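You operate a simulated robot arm through the tools that you are given. There is no shell and no other tool. Be economical: measure what you need, move in short steps, check, and stop when the job is done.

Carry out the task below with a simulated robot arm. There is one attempt and no reset: what you move stays moved.

TASK
Press the steel bushing flush into the blue pulley.
Fine: use the green press; slide back out, pulley back in its place.

The check looks at the end state, three seconds after you hand in, the way a careful person would. Anything else that was tipped, shoved, dropped, spilled or broken makes it a failure.

THE ROBOT
A 7-joint arm with a two-finger parallel gripper, fixed in place. Base frame: the origin is at the foot of the arm, x ahead of it, y to its left, z up; the work surface is at about z = 860. Lengths are in mm, angles in degrees, forces in N, time in s.
With the tool pointing down near the work surface it reaches from about 300 to 700 mm from the base axis. Its first joint turns from -66.0 to 66.0 degrees. Payload 1.57 kg.
Tool frame: the origin (TCP) lies between the finger pads and is the grasp point; the fingertips stand 30 mm ahead of it; z points along the fingers, y is the line along which they close. The gripper opens to 110 mm. The fingers are 24 mm wide and 12 mm thick; the gripper's body (48 by 112 mm) begins 78 mm behind the TCP.
Orientation is that of the tool frame in the base frame, as [roll, pitch, yaw] about the fixed x, y, z axes, in that order (R = Rz(yaw) Ry(pitch) Rx(roll)). With the fingers straight down and closing along the base's y, the tool's x points along the base's -x, its y along +y and its z along -z.

THE INTERFACE
- The arm moves only by the tool play_rows. Its argument "commands" is a list that holds one entry, the list of rows, each a list of 7 numbers: the turn, a rotation vector about the tool's x, y, z in degrees, then the shift along the tool's x, y, z in mm, then the gripper command, from -1 (shut) to 1 (fully open), values between in proportion. In form: [[[ax, ay, az, tx, ty, tz, hand], ...]]. A call has 1 to 20 rows; each row is the pose to reach, as a shift and turn from the pose commanded when the call began, along the tool's axes at that moment. A row lasts 0.2 s, in which the tool goes at most 50 mm and 8.6 degrees; a call with a longer step from one row to the next is refused whole, and so is a gripper value outside its range. Where a pose cannot be reached the arm comes as near as it can. A force on the tool above 70 N (or 10 N above the force at the start of the call, whichever is more), or a blocked arm, ends the call early, and 0.2 s more pass. Each finger travels about 108 mm/s and halts on what it meets, pressing with about 30 N; the grip force reading is that of the motor and also rises with nothing between the fingers. The clock runs only during rows and for 0.2 s after the last one: add rows that repeat a pose to give the fingers time. It gives the time, the measured TCP pose, the force on the tool (base axes), the opening and the grip force at its end, in the units of the frame above (readings bear some noise).
- Cameras (640 x 400 px; columns grow to the right, rows downward): "scene" is fixed at [172.3, -397.4, 1397.5]; the picture's right is [0.69, -0.73, 0.00], its down [-0.45, -0.42, -0.79] and it looks along [0.57, 0.54, -0.62] (base axes); focal length 284 px, centre (320, 200). "wrist" rides on the gripper at [70, 16, -141] in the tool frame; the picture's right is [-0.23, 0.97, 0.00], its down [-0.86, -0.20, -0.48] and it looks along [-0.47, -0.11, 0.88] (tool axes); focal length 222 px, centre (320, 200). There is no depth. A picture from a camera that has moved, and an enlarged one, comes with that camera's place and axes in the base frame and with its lens.
- capture(camera): a new picture of that camera. No time passes.
- enlarge(camera, box): a new picture of the part [left, top, right, bottom] of that camera's present view, enlarged. No time passes.
- close_job(): hands the job in; it is judged then, once.

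Work in short steps. Places have to be worked out from the pictures, the camera data and where the tool is seen: move nearer, look again, correct. Check each grasp and each placing, and mend what went wrong. You have 120 turns and 84 pictures in all, those below and enlarged ones among them. Open the gripper and draw the arm clear of the work before you hand the job in, unless the task says otherwise; then end with one line.

The tools are called by a JSON object that holds its "fn" and its "kwargs". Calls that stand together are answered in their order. play_rows: Moves the arm, as the interface text tells. Its arguments: {"type":"object","properties":{"commands":{"type":"array","items":{"type":"array","items":{"type":"array","items":{"type":"number"}}}}},"required":["commands"]} The other tools are called the same way: capture (camera) takes a picture; enlarge (camera, box) takes an enlarged picture of a part of a camera's view; close_job () hands the job in.

At the start:

```text
t: 0.0
ee_pos: [365.9, -13.7, 1214.3]
orientation: [180.0, 0.0, -180.0]
wrist_force: [0.3, -0.4, -0.2]
opening: 110.1
finger_force: 0.1
```

scene: 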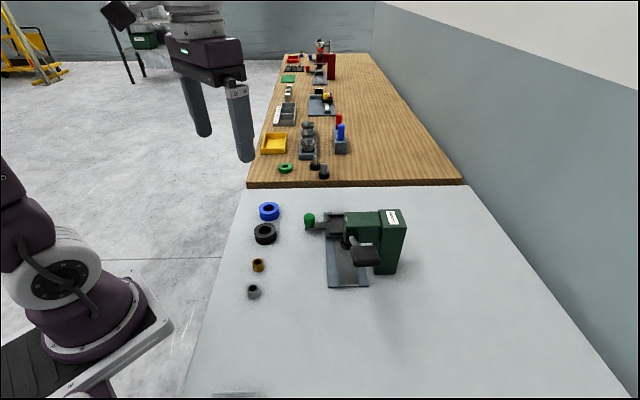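
wrist: 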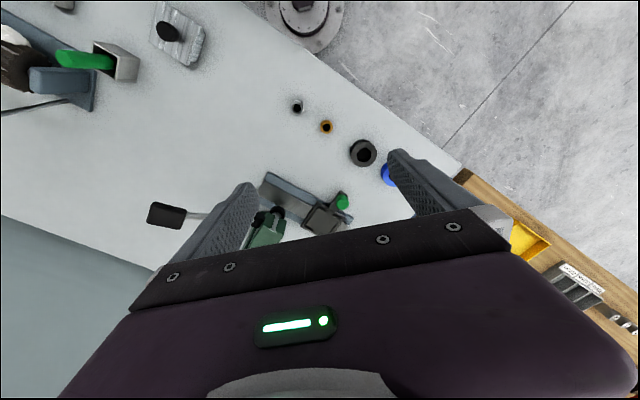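

I'll look closer at the press and the parts first.

{"fn": "enlarge", "kwargs": {"camera": "scene", "box": [230, 190, 430, 315]}}

{"fn": "enlarge", "kwargs": {"camera": "wrist", "box": [140, 80, 420, 255]}}

```text
3.20 times, centred on (330, 252) of scene
camera zoom: at [172.3, -397.4, 1397.5], right [0.69, -0.73, 0.0], down [-0.45, -0.42, -0.79], along [0.57, 0.54, -0.62], focal length 910 px, centre (288, 32)
```

zoom: 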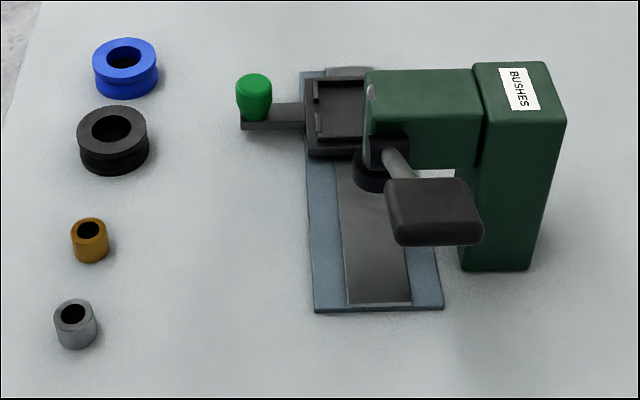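

```text
2.29 times, centred on (280, 168) of wrist
camera zoom: at [296.0, 3.1, 1355.5], right [0.23, 0.97, 0.0], down [0.86, -0.2, 0.48], along [0.47, -0.11, -0.88], focal length 508 px, centre (411, 274)
```

zoom: 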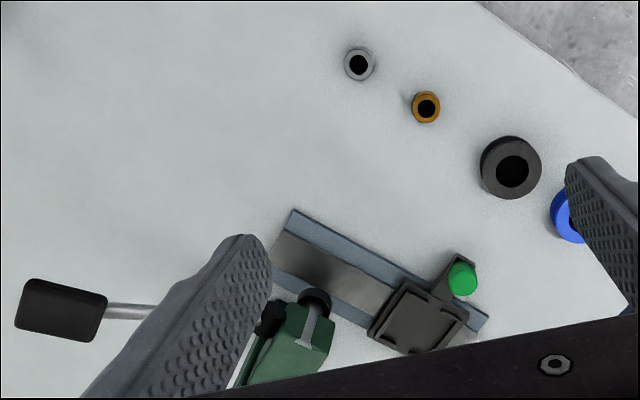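

The rail runs at about 45°, with the nest out at about (595,-55), the ram at about (531,-141) and the lever pad raised near (418,-253,1080). I'm moving above the nest to look at it closely.

{"fn": "play_rows", "kwargs": {"commands": [[[0, 0, 0, -38, -7, 19, 1], [0, 0, 0, -76, -14, 38, 1], [0, 0, 0, -114, -21, 57, 1], [0, 0, 0, -152, -28, 76, 1], [0, 0, 0, -190, -35, 95, 1], [0, 0, 0, -229, -41, 114, 1], [0, 0, 0, -229, -41, 114, 1]]]}}

{"fn": "capture", "kwargs": {"camera": "wrist"}}

{"fn": "capture", "kwargs": {"camera": "scene"}}

```text
t: 1.6
ee_pos: [595.8, -54.6, 1102.2]
orientation: [-180.0, 0.1, 179.9]
wrist_force: [0.7, -0.1, -0.3]
opening: 109.8
finger_force: 0.1
```

```text
79 pictures are left
camera wrist: at [525.9, -38.4, 1242.2], right [0.23, 0.97, 0.0], down [0.86, -0.2, 0.48], along [0.47, -0.11, -0.88], focal length 222 px, centre (320, 200)
```

wrist: 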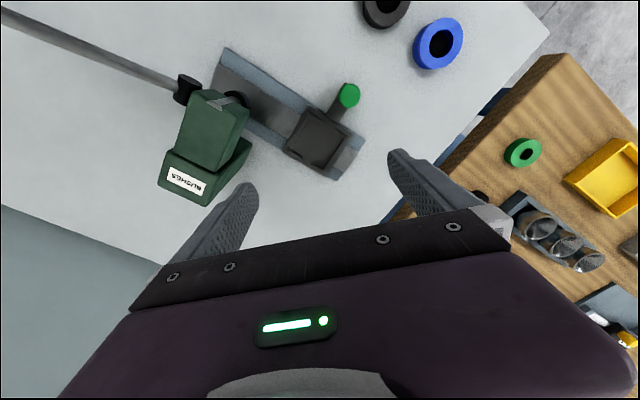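

```text
78 pictures are left
```

scene: 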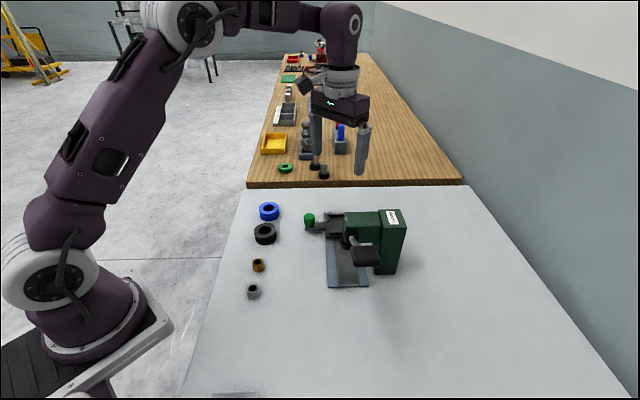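

Enlarging the wrist view for a more exact nest position.

{"fn": "enlarge", "kwargs": {"camera": "wrist", "box": [210, 0, 470, 200]}}

```text
2.00 times, centred on (340, 100) of wrist
camera zoom: at [525.9, -38.4, 1242.2], right [0.23, 0.97, 0.0], down [0.86, -0.2, 0.48], along [0.47, -0.11, -0.88], focal length 444 px, centre (280, 400)
```

zoom: 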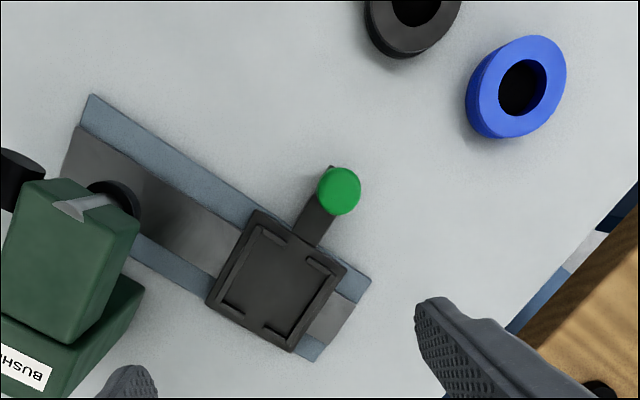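

The rail direction comes out at 45°, the nest centre at about (613,-60), and the blue pulley at about (521,126). Next I go above the pulley, turned 45° so the fingers close along the rail direction.

{"fn": "play_rows", "kwargs": {"commands": [[[0, 0, 7.5, 12, 30, 23, 1], [0, 0, 15, 25, 60, 46, 1], [0, 0, 22.5, 37, 91, 70, 1], [0, 0, 30, 50, 121, 93, 1], [0, 0, 37.5, 62, 151, 116, 0.6], [0, 0, 45, 75, 181, 140, 0.35], [0, 0, 45, 75, 181, 140, 0.35]]]}}

{"fn": "capture", "kwargs": {"camera": "wrist"}}

{"fn": "enlarge", "kwargs": {"camera": "scene", "box": [230, 150, 390, 250]}}

```text
t: 3.2
ee_pos: [519.4, 126.6, 960.2]
orientation: [-180.0, 0.0, 134.8]
wrist_force: [0.1, 0.1, -0.4]
opening: 74.2
finger_force: 0.1
```

```text
76 pictures are left
camera wrist: at [482.1, 187.5, 1101.7], right [0.85, 0.53, 0.0], down [0.46, -0.75, 0.48], along [0.25, -0.41, -0.88], focal length 222 px, centre (320, 200)
```

wrist: 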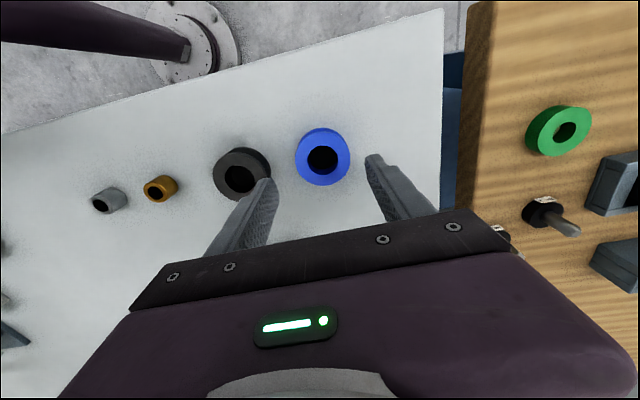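

```text
4.00 times, centred on (310, 200) of scene
camera zoom: at [172.3, -397.4, 1397.5], right [0.69, -0.73, 0.0], down [-0.45, -0.42, -0.79], along [0.57, 0.54, -0.62], focal length 1138 px, centre (360, 200)
```

zoom: 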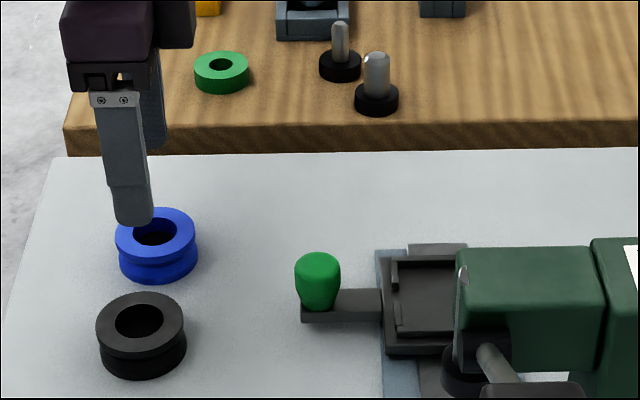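

The pulley is about 58 mm across and 21 mm tall, centred at about (521,128). I'll lower so the fingertips sit at z≈867, then close.

{"fn": "play_rows", "kwargs": {"commands": [[[0, 0, 0, 0, 2, 25, 0.35], [0, 0, 0, 0, 2, 45, 0.35], [0, 0, 0, 0, 2, 63, 0.35], [0, 0, 0, 0, 2, 63, 0.35]]]}}

{"fn": "capture", "kwargs": {"camera": "wrist"}}

{"fn": "enlarge", "kwargs": {"camera": "scene", "box": [230, 150, 390, 250]}}

```text
t: 4.2
ee_pos: [521.6, 128.3, 897.7]
orientation: [179.9, 0.0, 134.9]
wrist_force: [0.9, -0.3, 0.5]
opening: 74.1
finger_force: 0.0
```

```text
74 pictures are left
camera wrist: at [483.5, 188.7, 1038.2], right [0.85, 0.53, 0.0], down [0.46, -0.75, 0.48], along [0.25, -0.41, -0.88], focal length 222 px, centre (320, 200)
```

wrist: 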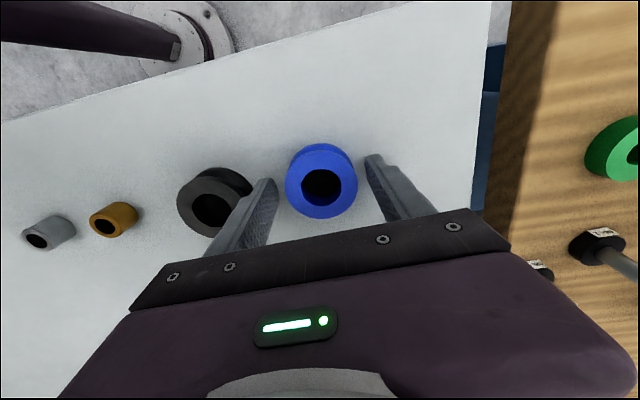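

```text
4.00 times, centred on (310, 200) of scene
camera zoom: at [172.3, -397.4, 1397.5], right [0.69, -0.73, 0.0], down [-0.45, -0.42, -0.79], along [0.57, 0.54, -0.62], focal length 1138 px, centre (360, 200)
```

zoom: 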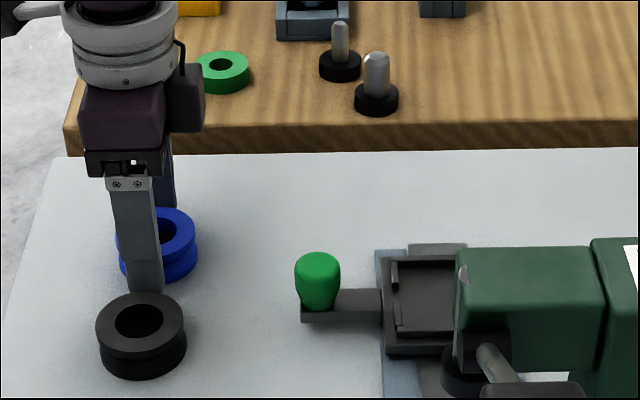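

The fingers straddle the pulley and clear the black one. Closing.

{"fn": "play_rows", "kwargs": {"commands": [[[0, 0, 0, 0, 0, 0, -0.2], [0, 0, 0, 0, 0, 0, -1], [0, 0, 0, 0, 0, 0, -1], [0, 0, 0, 0, 0, 0, -1]]]}}

{"fn": "enlarge", "kwargs": {"camera": "wrist", "box": [160, 80, 480, 280]}}

```text
t: 5.2
ee_pos: [521.0, 128.4, 896.8]
orientation: [-180.0, 0.0, 135.1]
wrist_force: [-0.5, -0.4, 1.0]
opening: 55.2
finger_force: 29.9
```

```text
2.00 times, centred on (320, 180) of wrist
camera zoom: at [483.6, 188.7, 1038.4], right [0.85, 0.53, 0.0], down [0.46, -0.75, 0.48], along [0.25, -0.41, -0.88], focal length 444 px, centre (320, 240)
```

zoom: 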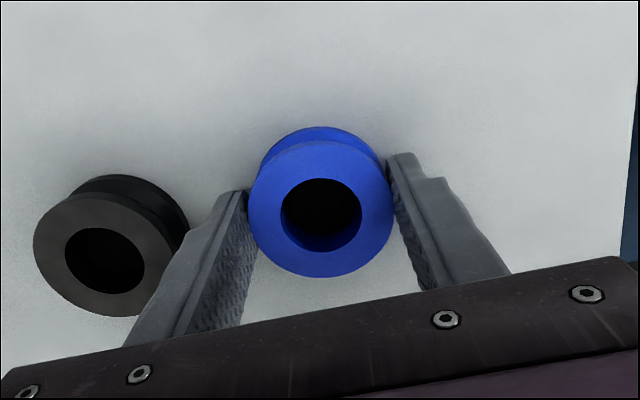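

The grip holds at 55 mm. One higher zoom will tell me the pulley's offset along the finger width.

{"fn": "enlarge", "kwargs": {"camera": "wrist", "box": [270, 135, 374, 200]}}

```text
6.15 times, centred on (322, 168) of wrist
camera zoom: at [483.6, 188.7, 1038.4], right [0.85, 0.53, 0.0], down [0.46, -0.75, 0.48], along [0.25, -0.41, -0.88], focal length 1367 px, centre (308, 400)
```

zoom: 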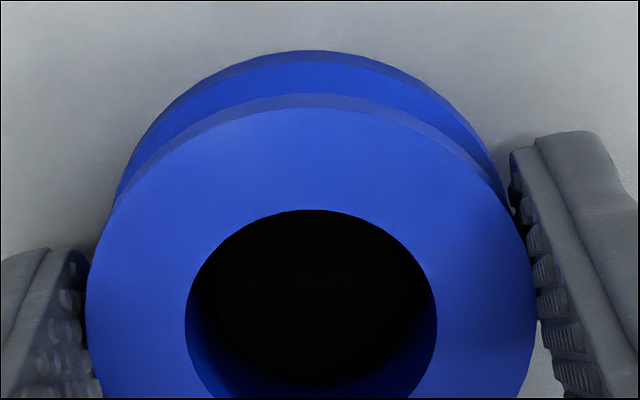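

The pulley sits about 2 mm off along the fingers, so setting it back is simply this same TCP pose (521.0,128.4,897). I'm lifting and moving to where I can see the nest.

{"fn": "play_rows", "kwargs": {"commands": [[[0, 0, 0, 0, 0, -30, -1], [0, 0, 0, 0, 0, -75, -1], [0, 0, 0, 0, 0, -120, -1], [0, 0, 0, 0, 0, -163, -1], [0, 0, 0, -41, -11, -163, -1], [0, 0, 0, -83, -23, -163, -1], [0, 0, 0, -124, -34, -163, -1], [0, 0, 0, -165, -45, -163, -1], [0, 0, 0, -206, -57, -163, -1], [0, 0, 0, -248, -68, -163, -1], [0, 0, 0, -248, -68, -163, -1]]]}}

{"fn": "capture", "kwargs": {"camera": "wrist"}}

```text
t: 7.6
ee_pos: [649.8, -93.4, 1060.7]
orientation: [180.0, 0.0, 135.0]
wrist_force: [0.1, 0.4, -2.8]
opening: 55.5
finger_force: 29.9
```

```text
70 pictures are left
camera wrist: at [610.9, -33.4, 1202.1], right [0.85, 0.53, 0.0], down [0.46, -0.75, 0.48], along [0.25, -0.41, -0.88], focal length 222 px, centre (320, 200)
```

wrist: 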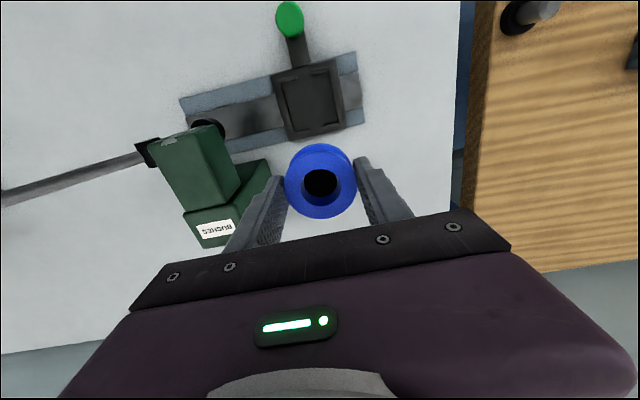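

Held firmly, nest fully in view. Enlarging the nest.

{"fn": "enlarge", "kwargs": {"camera": "wrist", "box": [240, 50, 384, 140]}}

```text
4.44 times, centred on (312, 95) of wrist
camera zoom: at [610.9, -33.4, 1202.1], right [0.85, 0.53, 0.0], down [0.46, -0.75, 0.48], along [0.25, -0.41, -0.88], focal length 987 px, centre (356, 667)
```

zoom: 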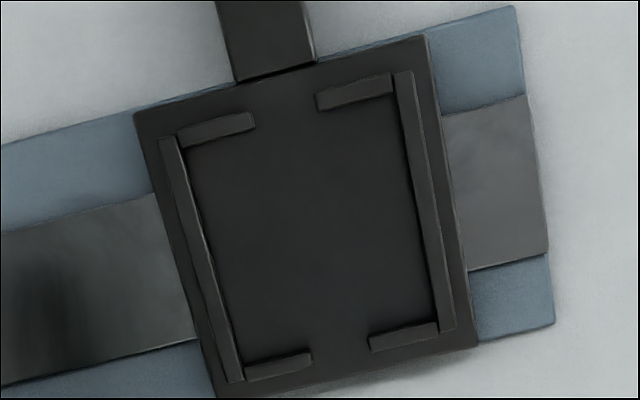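

The nest walls are full along both rail sides, and the pocket looks roughly 64 mm inside, which leaves a few mm of clearance. I'm moving over it (nest centre at tool offset about +45,-2) and partway down.

{"fn": "play_rows", "kwargs": {"commands": [[[0, 0, 0, 24, -1, 0, -1], [0, 0, 0, 47, -1.3, 0, -1], [0, 0, 0, 47, -1.3, 40, -1], [0, 0, 0, 47, -1.3, 80, -1], [0, 0, 0, 47, -1.3, 110, -1], [0, 0, 0, 47, -1.3, 110, -1]]]}}

{"fn": "enlarge", "kwargs": {"camera": "wrist", "box": [220, 100, 420, 225]}}

{"fn": "enlarge", "kwargs": {"camera": "scene", "box": [270, 160, 430, 260]}}

```text
t: 9.0
ee_pos: [613.6, -63.8, 952.3]
orientation: [-180.0, 0.0, 135.0]
wrist_force: [-0.5, 0.3, -2.3]
opening: 55.6
finger_force: 29.8
```

```text
3.20 times, centred on (320, 162) of wrist
camera zoom: at [576.3, -2.0, 1091.7], right [0.85, 0.53, 0.0], down [0.46, -0.75, 0.48], along [0.25, -0.41, -0.88], focal length 711 px, centre (320, 320)
```

zoom: 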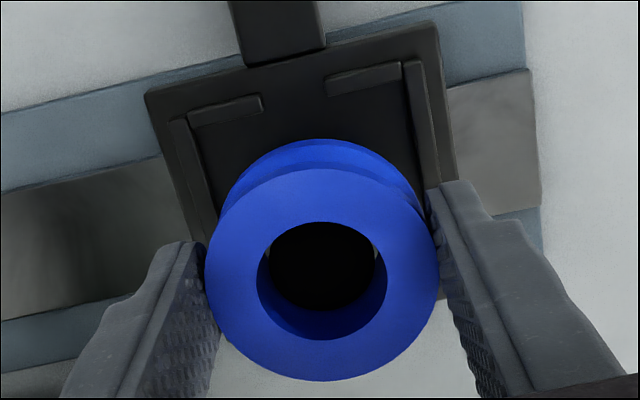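

```text
4.00 times, centred on (350, 210) of scene
camera zoom: at [172.4, -397.4, 1397.4], right [0.69, -0.73, 0.0], down [-0.45, -0.42, -0.79], along [0.57, 0.54, -0.62], focal length 1138 px, centre (200, 160)
```

zoom: 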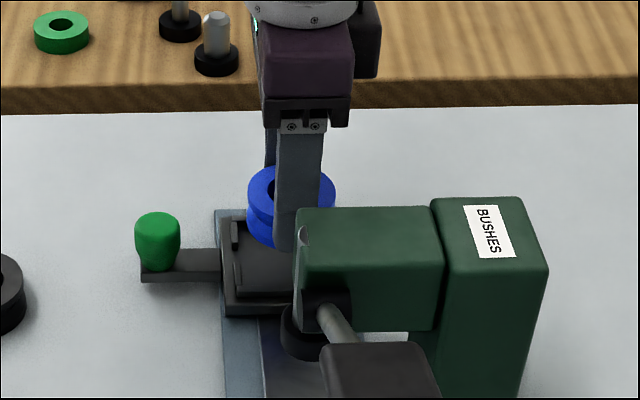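

Pulley and nest agree to within about 1.5 mm, so I'll correct by +1.4 in tool x and go down slowly, watching the force.

{"fn": "play_rows", "kwargs": {"commands": [[[0, 0, 0, 1.4, 0, 8, -1], [0, 0, 0, 1.4, 0, 16, -1], [0, 0, 0, 1.4, 0, 20, -1], [0, 0, 0, 1.4, 0, 22, -1], [0, 0, 0, 1.4, 0, 22, -1]]]}}

{"fn": "enlarge", "kwargs": {"camera": "wrist", "box": [220, 100, 420, 225]}}

{"fn": "enlarge", "kwargs": {"camera": "scene", "box": [310, 190, 390, 240]}}

```text
t: 10.2
ee_pos: [613.4, -61.0, 927.4]
orientation: [179.9, 0.0, 135.0]
wrist_force: [0.2, -0.4, -3.2]
opening: 55.5
finger_force: 30.1
```

```text
3.20 times, centred on (320, 162) of wrist
camera zoom: at [575.5, -1.1, 1069.2], right [0.85, 0.53, 0.0], down [0.46, -0.75, 0.48], along [0.25, -0.41, -0.88], focal length 711 px, centre (320, 320)
```

zoom: 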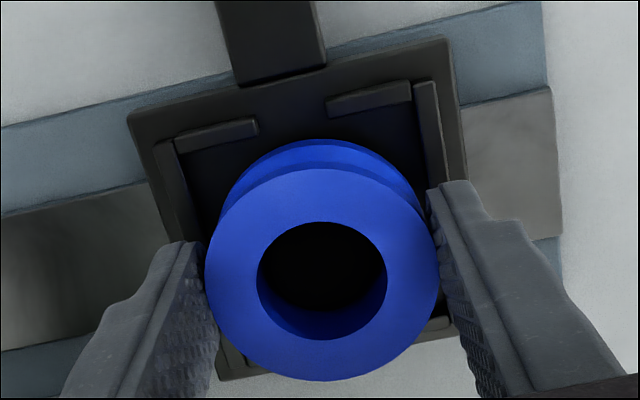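

```text
8.00 times, centred on (350, 215) of scene
camera zoom: at [172.4, -397.4, 1397.4], right [0.69, -0.73, 0.0], down [-0.45, -0.42, -0.79], along [0.57, 0.54, -0.62], focal length 2276 px, centre (80, 80)
```

zoom: 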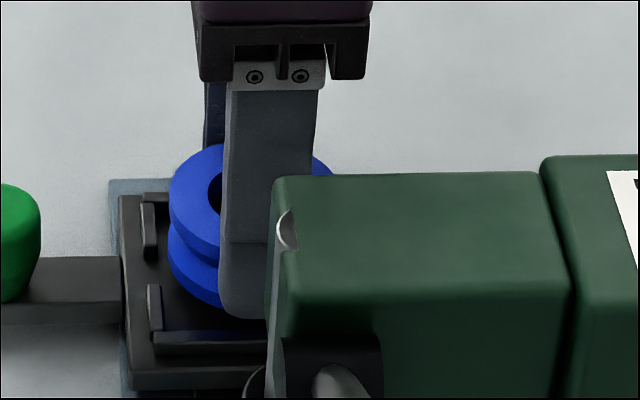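

Still in free air and aligned within errors. Lowering further in small steps.

{"fn": "play_rows", "kwargs": {"commands": [[[0, 0, 0, 0, 0, 3, -1], [0, 0, 0, 0, 0, 6, -1], [0, 0, 0, 0, 0, 8, -1], [0, 0, 0, 0, 0, 8, -1]]]}}

{"fn": "enlarge", "kwargs": {"camera": "wrist", "box": [220, 100, 420, 225]}}

{"fn": "enlarge", "kwargs": {"camera": "scene", "box": [310, 190, 390, 240]}}

```text
t: 11.2
ee_pos: [613.8, -62.1, 920.0]
orientation: [180.0, 0.0, 135.0]
wrist_force: [-0.1, -0.6, -2.7]
opening: 55.3
finger_force: 29.9
```

```text
3.20 times, centred on (320, 162) of wrist
camera zoom: at [575.8, -1.3, 1061.2], right [0.85, 0.53, 0.0], down [0.46, -0.75, 0.48], along [0.25, -0.41, -0.88], focal length 711 px, centre (320, 320)
```

zoom: 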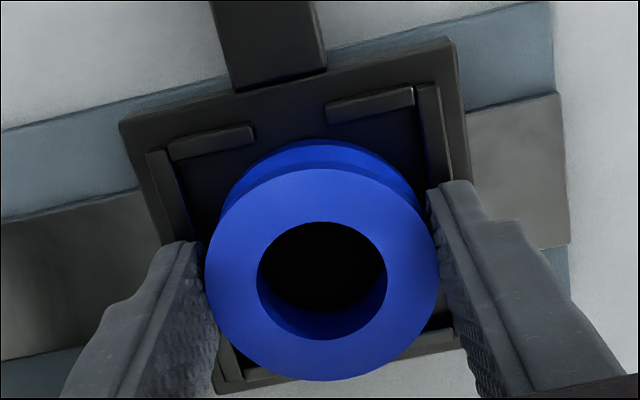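

```text
8.00 times, centred on (350, 215) of scene
camera zoom: at [172.4, -397.4, 1397.4], right [0.69, -0.73, 0.0], down [-0.45, -0.42, -0.79], along [0.57, 0.54, -0.62], focal length 2276 px, centre (80, 80)
```

zoom: 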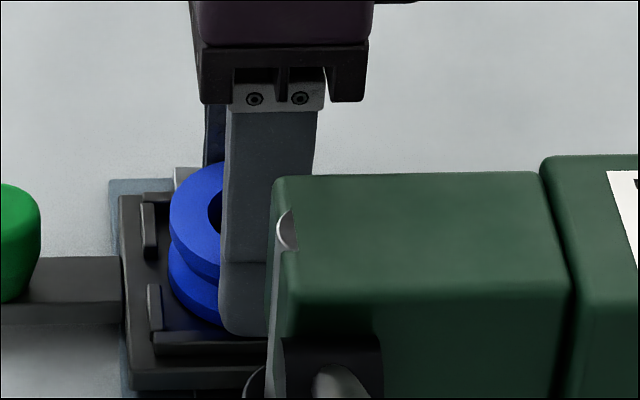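

Walls look evenly spaced around the pulley (about 3 mm of play all round). Continuing down in fine steps.

{"fn": "play_rows", "kwargs": {"commands": [[[0, 0, 0, -0.5, 0, 1.5, -1], [0, 0, 0, -0.5, 0, 3, -1], [0, 0, 0, -0.5, 0, 4.5, -1], [0, 0, 0, -0.5, 0, 6, -1], [0, 0, 0, -0.5, 0, 6, -1]]]}}

{"fn": "enlarge", "kwargs": {"camera": "scene", "box": [310, 190, 390, 240]}}

```text
t: 12.4
ee_pos: [613.9, -62.7, 918.5]
orientation: [179.8, 0.4, 135.0]
wrist_force: [-6.2, 6.0, 65.9]
opening: 55.5
finger_force: 30.2
```

```text
8.00 times, centred on (350, 215) of scene
camera zoom: at [170.9, -397.1, 1397.7], right [0.69, -0.73, 0.0], down [-0.45, -0.42, -0.79], along [0.57, 0.54, -0.62], focal length 2276 px, centre (80, 80)
```

zoom: 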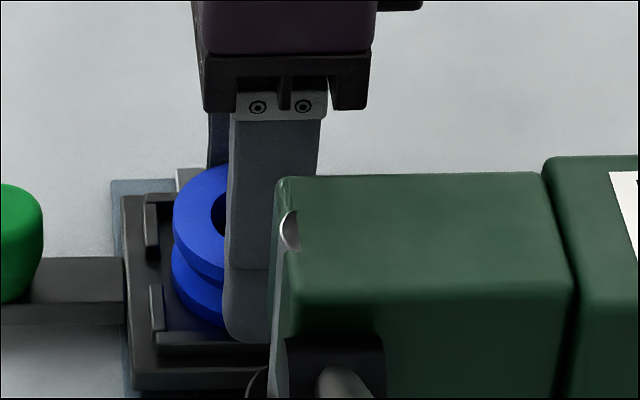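

Contact at TCP z≈918 with 66 N. I'll ease back up to relieve the force, then open slightly.

{"fn": "play_rows", "kwargs": {"commands": [[[0, 0, 0, 0, 0, -4, -1], [0, 0, 0, 0, 0, -4, -1], [0, 0, 0, 0, 0, -4, 0.12], [0, 0, 0, 0, 0, -4, 0.18], [0, 0, 0, 0, 0, -4, 0.18]]]}}

{"fn": "enlarge", "kwargs": {"camera": "wrist", "box": [220, 100, 420, 225]}}

{"fn": "enlarge", "kwargs": {"camera": "scene", "box": [310, 190, 390, 240]}}

```text
t: 13.6
ee_pos: [612.6, -62.7, 917.9]
orientation: [-179.8, 0.0, 135.0]
wrist_force: [-0.9, -1.4, 3.4]
opening: 63.9
finger_force: 0.0
```

```text
3.20 times, centred on (320, 162) of wrist
camera zoom: at [575.5, -1.2, 1058.9], right [0.85, 0.53, 0.0], down [0.46, -0.75, 0.48], along [0.25, -0.41, -0.88], focal length 711 px, centre (320, 320)
```

zoom: 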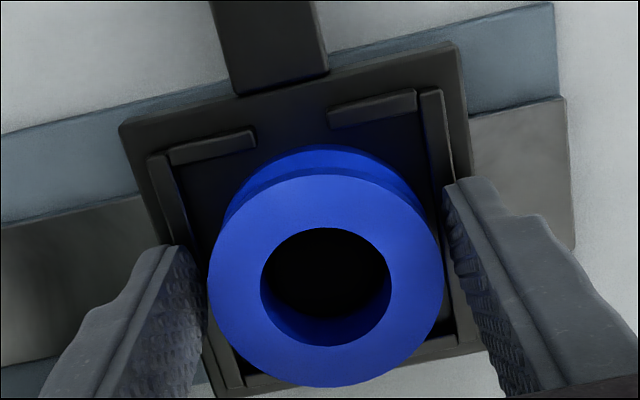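

```text
8.00 times, centred on (350, 215) of scene
camera zoom: at [172.2, -397.5, 1397.5], right [0.69, -0.73, 0.0], down [-0.45, -0.42, -0.79], along [0.57, 0.54, -0.62], focal length 2276 px, centre (80, 80)
```

zoom: 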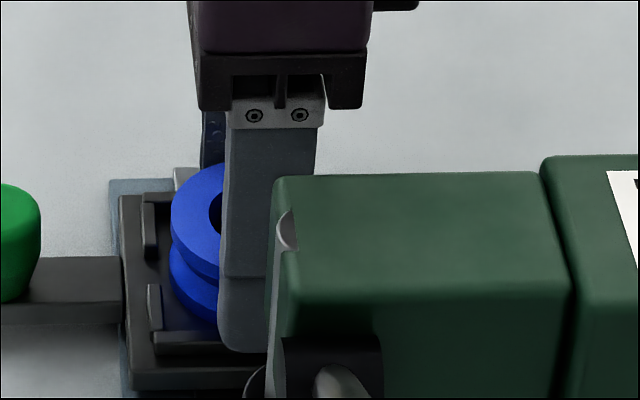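

Released and upright. Raising straight up to inspect.

{"fn": "play_rows", "kwargs": {"commands": [[[0, 0, 0, 0, 0, -15, 0.25], [0, 0, 0, 0, 0, -55, 0.4], [0, 0, 0, -20, 0, -95, 0.4], [0, 0, 0, -40, 0, -120, 0.4], [0, 0, 0, -50, 0, -130, 0.4], [0, 0, 0, -50, 0, -130, 0.4]]]}}

{"fn": "enlarge", "kwargs": {"camera": "wrist", "box": [240, 40, 400, 140]}}

{"fn": "capture", "kwargs": {"camera": "wrist"}}

```text
t: 15.0
ee_pos: [649.3, -97.3, 1048.4]
orientation: [-180.0, 0.0, 135.0]
wrist_force: [-0.3, 0.5, -0.2]
opening: 76.9
finger_force: 0.1
```

```text
4.00 times, centred on (320, 90) of wrist
camera zoom: at [611.8, -37.0, 1190.1], right [0.85, 0.53, 0.0], down [0.46, -0.75, 0.48], along [0.25, -0.41, -0.88], focal length 888 px, centre (320, 640)
```

zoom: 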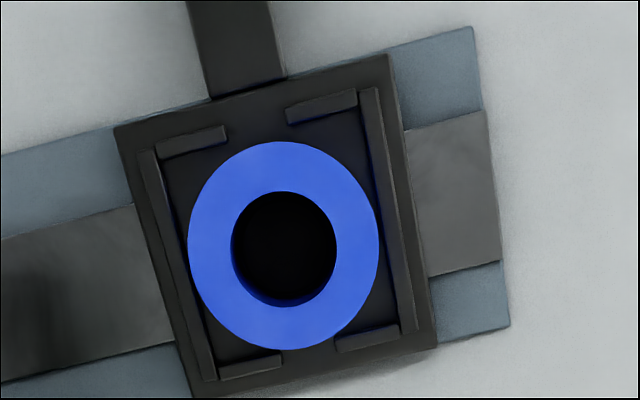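

```text
58 pictures are left
camera wrist: at [611.8, -37.0, 1190.1], right [0.85, 0.53, 0.0], down [0.46, -0.75, 0.48], along [0.25, -0.41, -0.88], focal length 222 px, centre (320, 200)
```

wrist: 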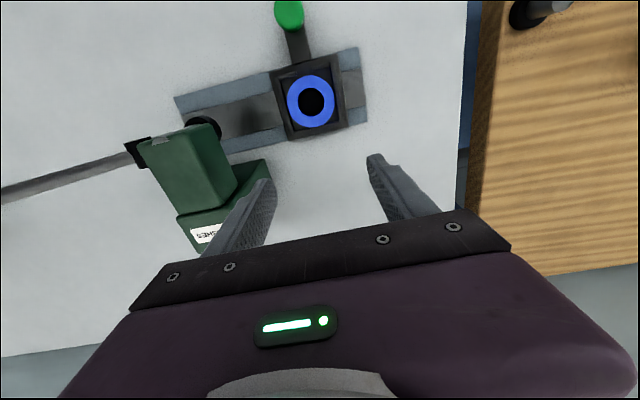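

The pulley is well seated in the nest. Now to fetch the steel bushing near (331,-55), going by a route clear of the press.

{"fn": "play_rows", "kwargs": {"commands": [[[0, 0, 0, 32, 9, 0, 0.2], [0, 0, 0, 64, 18, 0, 0.2], [0, 0, 0, 96, 27, 0, 0.2], [0, 0, 0, 122, -10, 10, 0.2], [0, 0, 0, 149, -46, 20, 0.2], [0, 0, 0, 175, -83, 30, 0.2], [0, 0, 0, 202, -119, 40, 0.2], [0, 0, 0, 228, -156, 50, 0.2], [0, 0, 0, 254, -192, 60, 0.2], [0, 0, 0, 254, -192, 68, 0.2], [0, 0, 0, 254, -192, 68, 0.2]]]}}

{"fn": "capture", "kwargs": {"camera": "wrist"}}

{"fn": "enlarge", "kwargs": {"camera": "wrist", "box": [250, 120, 410, 220]}}

```text
t: 17.4
ee_pos: [334.7, -53.0, 980.7]
orientation: [180.0, 0.0, 135.1]
wrist_force: [0.1, -0.2, -0.6]
opening: 66.0
finger_force: 0.1
```

```text
57 pictures are left
camera wrist: at [295.7, 6.5, 1121.6], right [0.85, 0.53, 0.0], down [0.46, -0.75, 0.48], along [0.25, -0.41, -0.88], focal length 222 px, centre (320, 200)
```

wrist: 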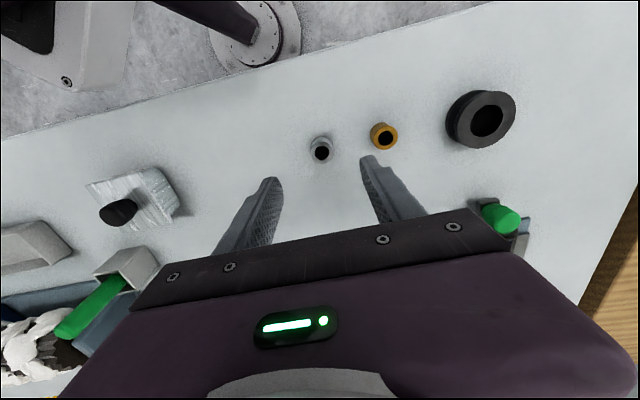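

```text
4.00 times, centred on (330, 170) of wrist
camera zoom: at [295.7, 6.5, 1121.6], right [0.85, 0.53, 0.0], down [0.46, -0.75, 0.48], along [0.25, -0.41, -0.88], focal length 888 px, centre (280, 320)
```

zoom: 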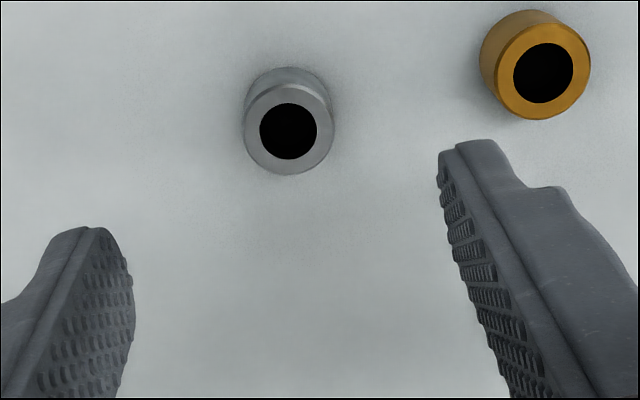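

Measuring the bushing and the bronze one at higher zoom to check sizes and shape.

{"fn": "enlarge", "kwargs": {"camera": "wrist", "box": [300, 115, 412, 185]}}

{"fn": "enlarge", "kwargs": {"camera": "scene", "box": [230, 245, 310, 295]}}

```text
5.71 times, centred on (356, 150) of wrist
camera zoom: at [295.7, 6.5, 1121.6], right [0.85, 0.53, 0.0], down [0.46, -0.75, 0.48], along [0.25, -0.41, -0.88], focal length 1269 px, centre (114, 486)
```

zoom: 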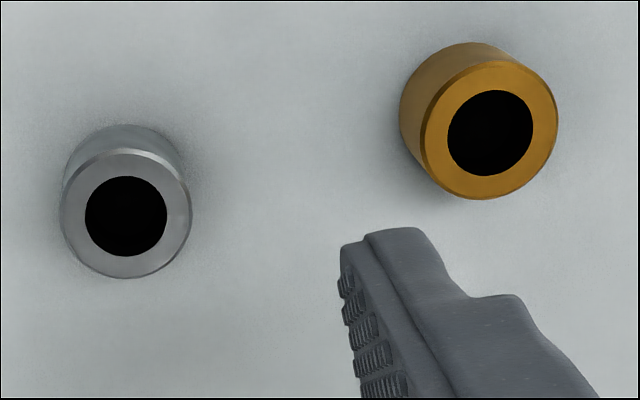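

```text
8.00 times, centred on (270, 270) of scene
camera zoom: at [172.3, -397.4, 1397.5], right [0.69, -0.73, 0.0], down [-0.45, -0.42, -0.79], along [0.57, 0.54, -0.62], focal length 2276 px, centre (720, -360)
```

zoom: 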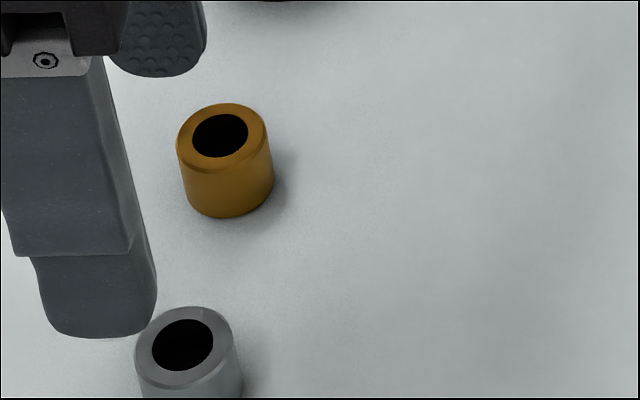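

The bushing is about 25 mm across and 20 mm tall. I'm centring on it and lowering to fingertip z≈870 with a narrower opening.

{"fn": "play_rows", "kwargs": {"commands": [[[0, 0, 0, -1, 1.9, 10, -0.18], [0, 0, 0, -1, 1.9, 40, -0.18], [0, 0, 0, -1, 1.9, 65, -0.18], [0, 0, 0, -1, 1.9, 81, -0.18], [0, 0, 0, -1, 1.9, 81, -0.18]]]}}

{"fn": "enlarge", "kwargs": {"camera": "wrist", "box": [240, 130, 400, 230]}}

```text
t: 18.6
ee_pos: [336.2, -52.8, 899.8]
orientation: [180.0, 0.1, 134.9]
wrist_force: [-0.6, 0.3, 0.6]
opening: 45.0
finger_force: 0.1
```

```text
4.00 times, centred on (320, 180) of wrist
camera zoom: at [297.3, 7.7, 1039.9], right [0.85, 0.53, 0.0], down [0.46, -0.75, 0.48], along [0.25, -0.41, -0.88], focal length 888 px, centre (320, 280)
```

zoom: 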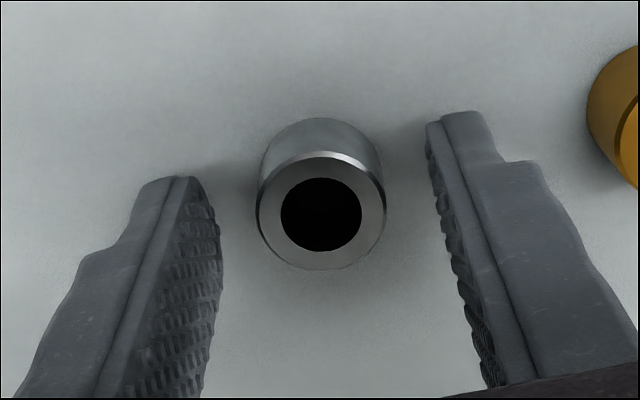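

Centred between the fingers. Closing.

{"fn": "play_rows", "kwargs": {"commands": [[[0, 0, 0, 0, 0, 0, -0.5], [0, 0, 0, 0, 0, 0, -1], [0, 0, 0, 0, 0, 0, -1], [0, 0, 0, 0, 0, 0, -1]]]}}

{"fn": "enlarge", "kwargs": {"camera": "wrist", "box": [240, 130, 400, 230]}}

```text
t: 19.6
ee_pos: [334.0, -52.6, 900.1]
orientation: [180.0, -0.1, 135.1]
wrist_force: [0.6, 0.0, -0.8]
opening: 24.3
finger_force: 30.4
```

```text
4.00 times, centred on (320, 180) of wrist
camera zoom: at [297.3, 7.7, 1040.1], right [0.85, 0.53, 0.0], down [0.46, -0.75, 0.48], along [0.25, -0.41, -0.88], focal length 888 px, centre (320, 280)
```

zoom: 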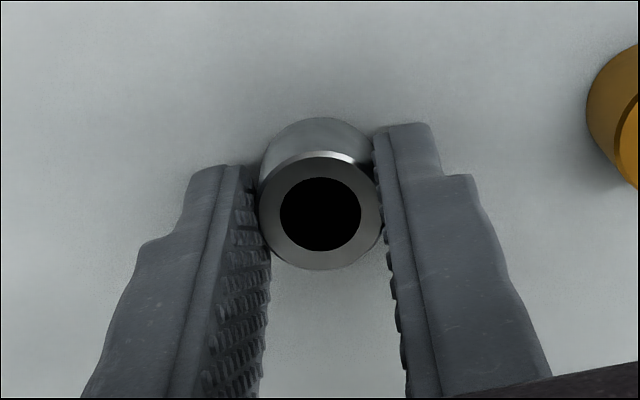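

Gripped at 24 mm. I'm lifting high and carrying it back along the same route to hover above the pulley bore.

{"fn": "play_rows", "kwargs": {"commands": [[[0, 0, 0, 0, 0, -30, -1], [0, 0, 0, 0, 0, -75, -1], [0, 0, 0, 0, 0, -120, -1], [0, 0, 0, 0, 0, -150, -1], [0, 0, 0, -26, 36, -150, -1], [0, 0, 0, -52, 72, -150, -1], [0, 0, 0, -78, 108, -150, -1], [0, 0, 0, -104, 144, -150, -1], [0, 0, 0, -130, 180, -150, -1], [0, 0, 0, -157, 215, -150, -1], [0, 0, 0, -180, 200, -150, -1], [0, 0, 0, -202.7, 190.1, -150, -1], [0, 0, 0, -202.7, 190.1, -110, -1], [0, 0, 0, -202.7, 190.1, -70, -1], [0, 0, 0, -202.7, 190.1, -55, -1], [0, 0, 0, -202.7, 190.1, -55, -1]]]}}

{"fn": "enlarge", "kwargs": {"camera": "wrist", "box": [240, 110, 400, 210]}}

{"fn": "enlarge", "kwargs": {"camera": "scene", "box": [310, 180, 390, 230]}}

```text
t: 23.0
ee_pos: [613.0, -63.1, 954.6]
orientation: [180.0, 0.1, 135.0]
wrist_force: [0.6, 0.4, -0.5]
opening: 24.5
finger_force: 29.5
```

```text
4.00 times, centred on (320, 160) of wrist
camera zoom: at [575.0, -1.9, 1094.8], right [0.85, 0.53, 0.0], down [0.46, -0.75, 0.48], along [0.25, -0.41, -0.88], focal length 888 px, centre (320, 360)
```

zoom: 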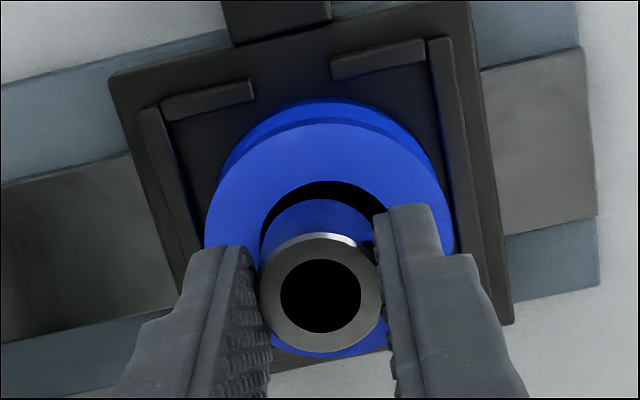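

```text
8.00 times, centred on (350, 205) of scene
camera zoom: at [172.3, -397.4, 1397.4], right [0.69, -0.73, 0.0], down [-0.45, -0.42, -0.79], along [0.57, 0.54, -0.62], focal length 2276 px, centre (80, 160)
```

zoom: 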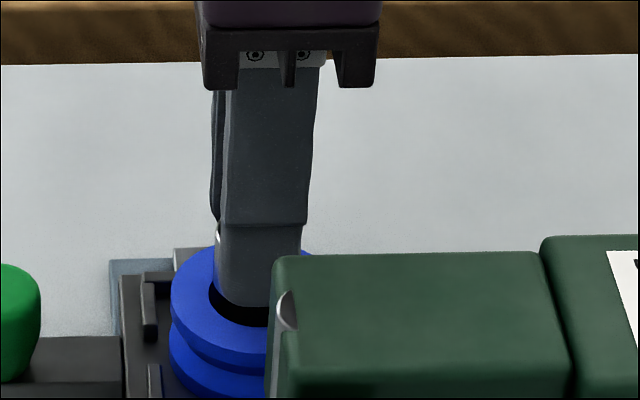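

Rechecking the depths: the pulley is about 26 mm tall (top z≈907) and its bore sits about (-1,+1.9) from the bushing in the tool frame. I'll apply that and lower toward the bore.

{"fn": "play_rows", "kwargs": {"commands": [[[0, 0, 0, -1, 1.9, 0, -1], [0, 0, 0, -1, 1.9, 3, -1], [0, 0, 0, -1, 1.9, 5, -1], [0, 0, 0, -1, 1.9, 5, -1]]]}}

{"fn": "enlarge", "kwargs": {"camera": "wrist", "box": [240, 110, 400, 210]}}

{"fn": "enlarge", "kwargs": {"camera": "scene", "box": [310, 190, 374, 230]}}

```text
t: 24.0
ee_pos: [615.1, -61.6, 950.0]
orientation: [180.0, -0.1, 135.0]
wrist_force: [-0.3, 0.0, -0.7]
opening: 24.8
finger_force: 30.6
```

```text
4.00 times, centred on (320, 160) of wrist
camera zoom: at [577.6, -0.7, 1090.4], right [0.85, 0.53, 0.0], down [0.46, -0.75, 0.48], along [0.25, -0.41, -0.88], focal length 888 px, centre (320, 360)
```

zoom: 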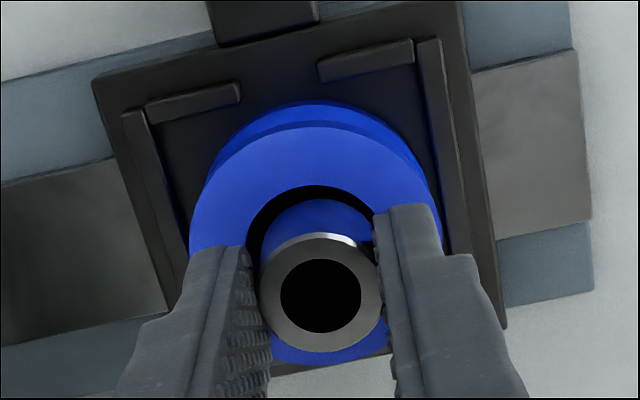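

```text
10.00 times, centred on (342, 210) of scene
camera zoom: at [172.3, -397.4, 1397.4], right [0.69, -0.73, 0.0], down [-0.45, -0.42, -0.79], along [0.57, 0.54, -0.62], focal length 2845 px, centre (100, 100)
```

zoom: 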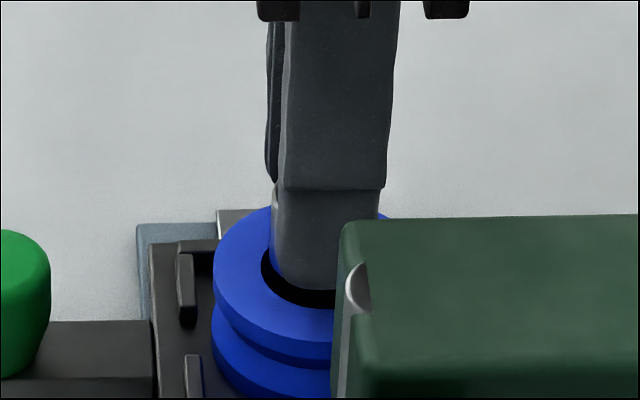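

Bore is now about 1.2 mm to the −y side of the tool, so I trim back and lower into the bore, watching the force.

{"fn": "play_rows", "kwargs": {"commands": [[[0, 0, 0, -0.4, -1.2, 0, -1], [0, 0, 0, -0.4, -1.2, 1.5, -1], [0, 0, 0, -0.4, -1.2, 3, -1], [0, 0, 0, -0.4, -1.2, 4.5, -1], [0, 0, 0, -0.4, -1.2, 4.5, -1]]]}}

{"fn": "enlarge", "kwargs": {"camera": "wrist", "box": [240, 110, 400, 210]}}

```text
t: 25.2
ee_pos: [615.3, -63.5, 943.7]
orientation: [-180.0, 0.0, 135.0]
wrist_force: [0.7, 0.1, -0.4]
opening: 24.4
finger_force: 30.1
```

```text
4.00 times, centred on (320, 160) of wrist
camera zoom: at [577.0, -1.7, 1085.7], right [0.85, 0.53, 0.0], down [0.46, -0.75, 0.48], along [0.25, -0.41, -0.88], focal length 888 px, centre (320, 360)
```

zoom: 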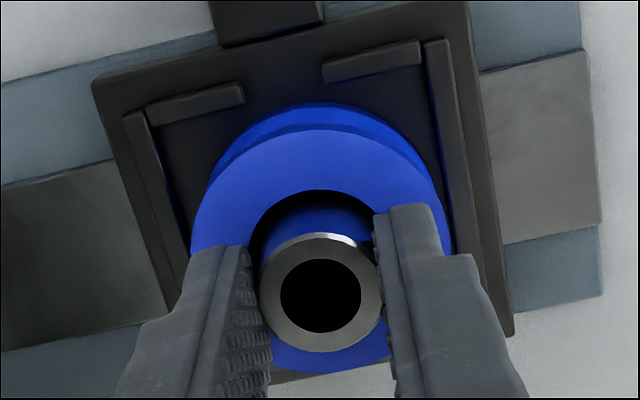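

Concentric now. Continuing down slowly.

{"fn": "play_rows", "kwargs": {"commands": [[[0, 0, 0, 0, 0, 1.5, -1], [0, 0, 0, 0, 0, 3, -1], [0, 0, 0, 0, 0, 4.5, -1], [0, 0, 0, 0, 0, 6, -1], [0, 0, 0, 0, 0, 6, -1]]]}}

{"fn": "enlarge", "kwargs": {"camera": "wrist", "box": [240, 110, 400, 210]}}

```text
t: 26.4
ee_pos: [614.0, -62.7, 939.3]
orientation: [180.0, 0.1, 135.0]
wrist_force: [0.0, 0.2, -1.0]
opening: 24.2
finger_force: 29.9
```

```text
4.00 times, centred on (320, 160) of wrist
camera zoom: at [577.2, -1.7, 1079.7], right [0.85, 0.53, 0.0], down [0.46, -0.75, 0.48], along [0.25, -0.41, -0.88], focal length 888 px, centre (320, 360)
```

zoom: 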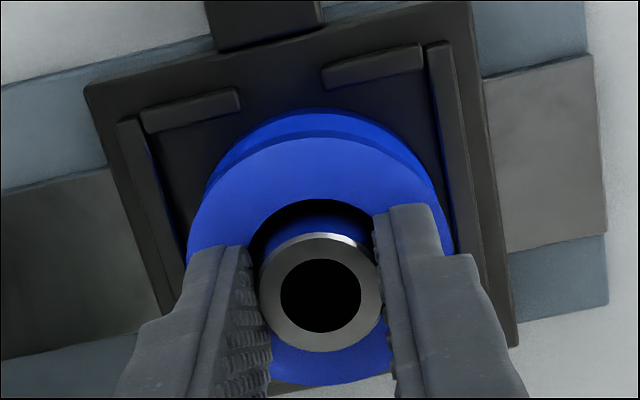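

No contact yet and still concentric; a few more millimetres.

{"fn": "play_rows", "kwargs": {"commands": [[[0, 0, 0, 0, 0, 1, -1], [0, 0, 0, 0, 0, 2, -1], [0, 0, 0, 0, 0, 3, -1], [0, 0, 0, 0, 0, 3, -1]]]}}

{"fn": "enlarge", "kwargs": {"camera": "scene", "box": [310, 190, 374, 230]}}

```text
t: 27.4
ee_pos: [615.0, -62.3, 938.2]
orientation: [179.9, 0.0, 135.0]
wrist_force: [-7.7, 3.6, 34.9]
opening: 24.4
finger_force: 29.8
```

```text
10.00 times, centred on (342, 210) of scene
camera zoom: at [171.4, -397.3, 1397.6], right [0.69, -0.73, 0.0], down [-0.45, -0.42, -0.79], along [0.57, 0.54, -0.62], focal length 2845 px, centre (100, 100)
```

zoom: 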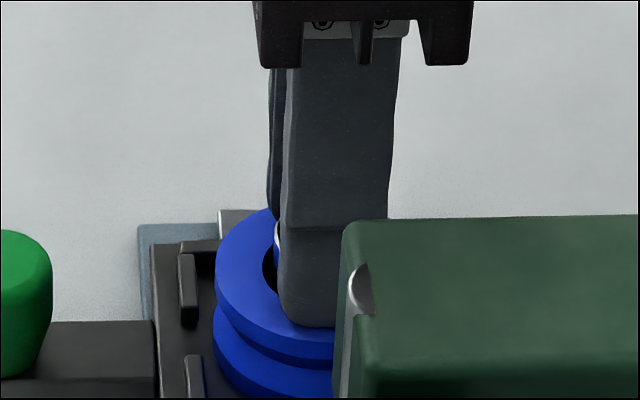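

Contact (35 N): either the fingertips are on the pulley face or the bushing has met its seat, roughly 9 mm in. I'll ease up slightly and release.

{"fn": "play_rows", "kwargs": {"commands": [[[0, 0, 0, 0, 0, -2, -1], [0, 0, 0, 0, 0, -2, -0.4], [0, 0, 0, 0, 0, -2, -0.4], [0, 0, 0, 0, 0, -2, -0.4]]]}}

{"fn": "enlarge", "kwargs": {"camera": "wrist", "box": [240, 110, 400, 210]}}

```text
t: 28.4
ee_pos: [613.6, -62.0, 937.4]
orientation: [-179.9, 0.0, 135.0]
wrist_force: [1.7, -0.5, 6.8]
opening: 33.5
finger_force: 0.6
```

```text
4.00 times, centred on (320, 160) of wrist
camera zoom: at [576.8, -2.3, 1078.7], right [0.85, 0.53, 0.0], down [0.46, -0.75, 0.48], along [0.25, -0.41, -0.88], focal length 888 px, centre (320, 360)
```

zoom: 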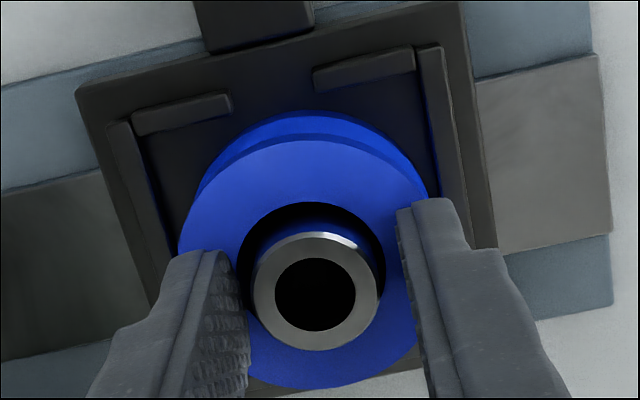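

Bushing stands upright in the bore. Lifting straight up to look.

{"fn": "play_rows", "kwargs": {"commands": [[[0, 0, 0, 0, 0, -8, -0.4], [0, 0, 0, 0, 0, -30, -0.3], [0, 0, 0, -20, 0, -70, -0.3], [0, 0, 0, -50, 0, -110, -0.3], [0, 0, 0, -50, 0, -110, -0.3]]]}}

{"fn": "enlarge", "kwargs": {"camera": "wrist", "box": [260, 60, 372, 130]}}

{"fn": "enlarge", "kwargs": {"camera": "scene", "box": [300, 180, 412, 250]}}

```text
t: 29.6
ee_pos: [650.1, -95.5, 1048.6]
orientation: [-180.0, -0.1, 135.0]
wrist_force: [0.0, -0.2, 0.8]
opening: 38.7
finger_force: 0.1
```

```text
5.71 times, centred on (316, 95) of wrist
camera zoom: at [611.9, -36.8, 1188.3], right [0.85, 0.53, 0.0], down [0.46, -0.75, 0.48], along [0.25, -0.41, -0.88], focal length 1269 px, centre (343, 800)
```

zoom: 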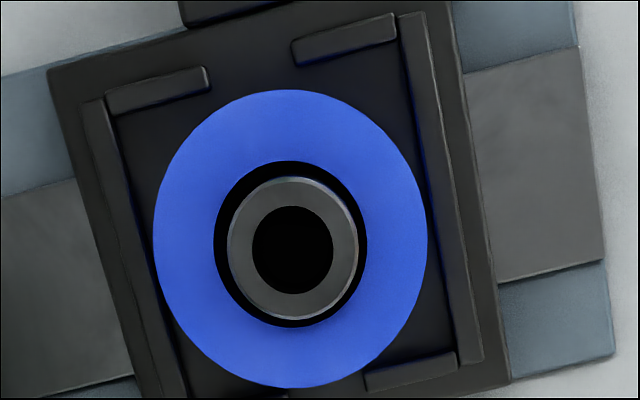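

```text
5.71 times, centred on (356, 215) of scene
camera zoom: at [172.3, -397.5, 1397.5], right [0.69, -0.73, 0.0], down [-0.45, -0.42, -0.79], along [0.57, 0.54, -0.62], focal length 1626 px, centre (114, 114)
```

zoom: 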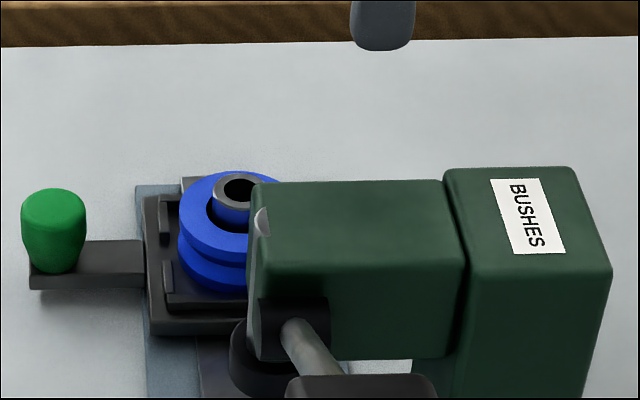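

The bushing stands centred and proud in the bore. Next I move above the green slide knob, about +132 mm in tool x.

{"fn": "play_rows", "kwargs": {"commands": [[[0, 0, 0, 44, 0, 0, -0.2], [0, 0, 0, 88, -1, 0, -0.2], [0, 0, 0, 132, -1.5, 0, -0.2], [0, 0, 0, 132, -1.5, 40, -0.2], [0, 0, 0, 132, -1.5, 70, -0.2], [0, 0, 0, 132, -1.5, 70, -0.2]]]}}

{"fn": "enlarge", "kwargs": {"camera": "wrist", "box": [220, 100, 420, 225]}}

{"fn": "enlarge", "kwargs": {"camera": "scene", "box": [270, 160, 430, 260]}}

```text
t: 31.0
ee_pos: [554.7, -5.9, 978.3]
orientation: [-180.0, 0.0, 134.9]
wrist_force: [-0.9, -0.1, 1.2]
opening: 44.0
finger_force: 0.0
```

```text
3.20 times, centred on (320, 162) of wrist
camera zoom: at [517.8, 55.5, 1118.7], right [0.85, 0.53, 0.0], down [0.46, -0.75, 0.48], along [0.25, -0.41, -0.88], focal length 711 px, centre (320, 320)
```

zoom: 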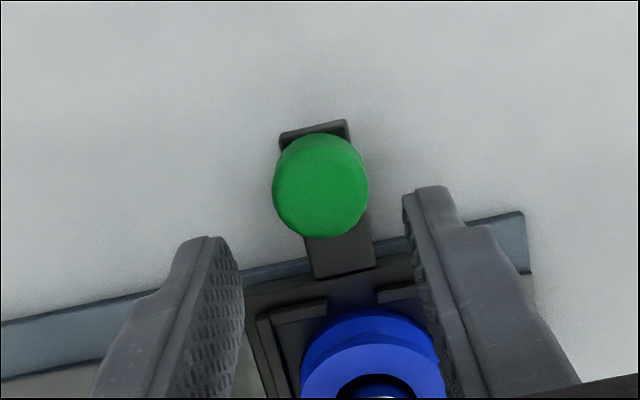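

```text
4.00 times, centred on (350, 210) of scene
camera zoom: at [172.3, -397.4, 1397.5], right [0.69, -0.73, 0.0], down [-0.45, -0.42, -0.79], along [0.57, 0.54, -0.62], focal length 1138 px, centre (200, 160)
```

zoom: 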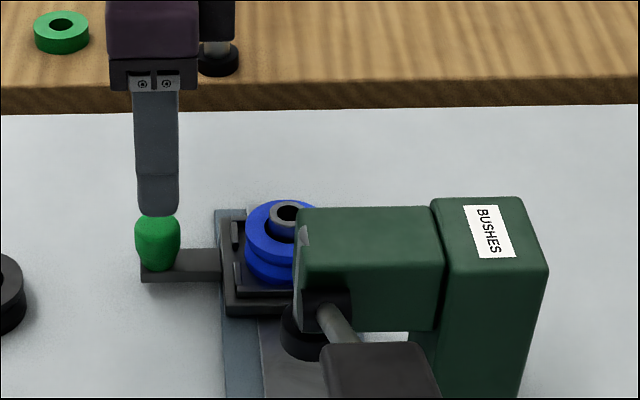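

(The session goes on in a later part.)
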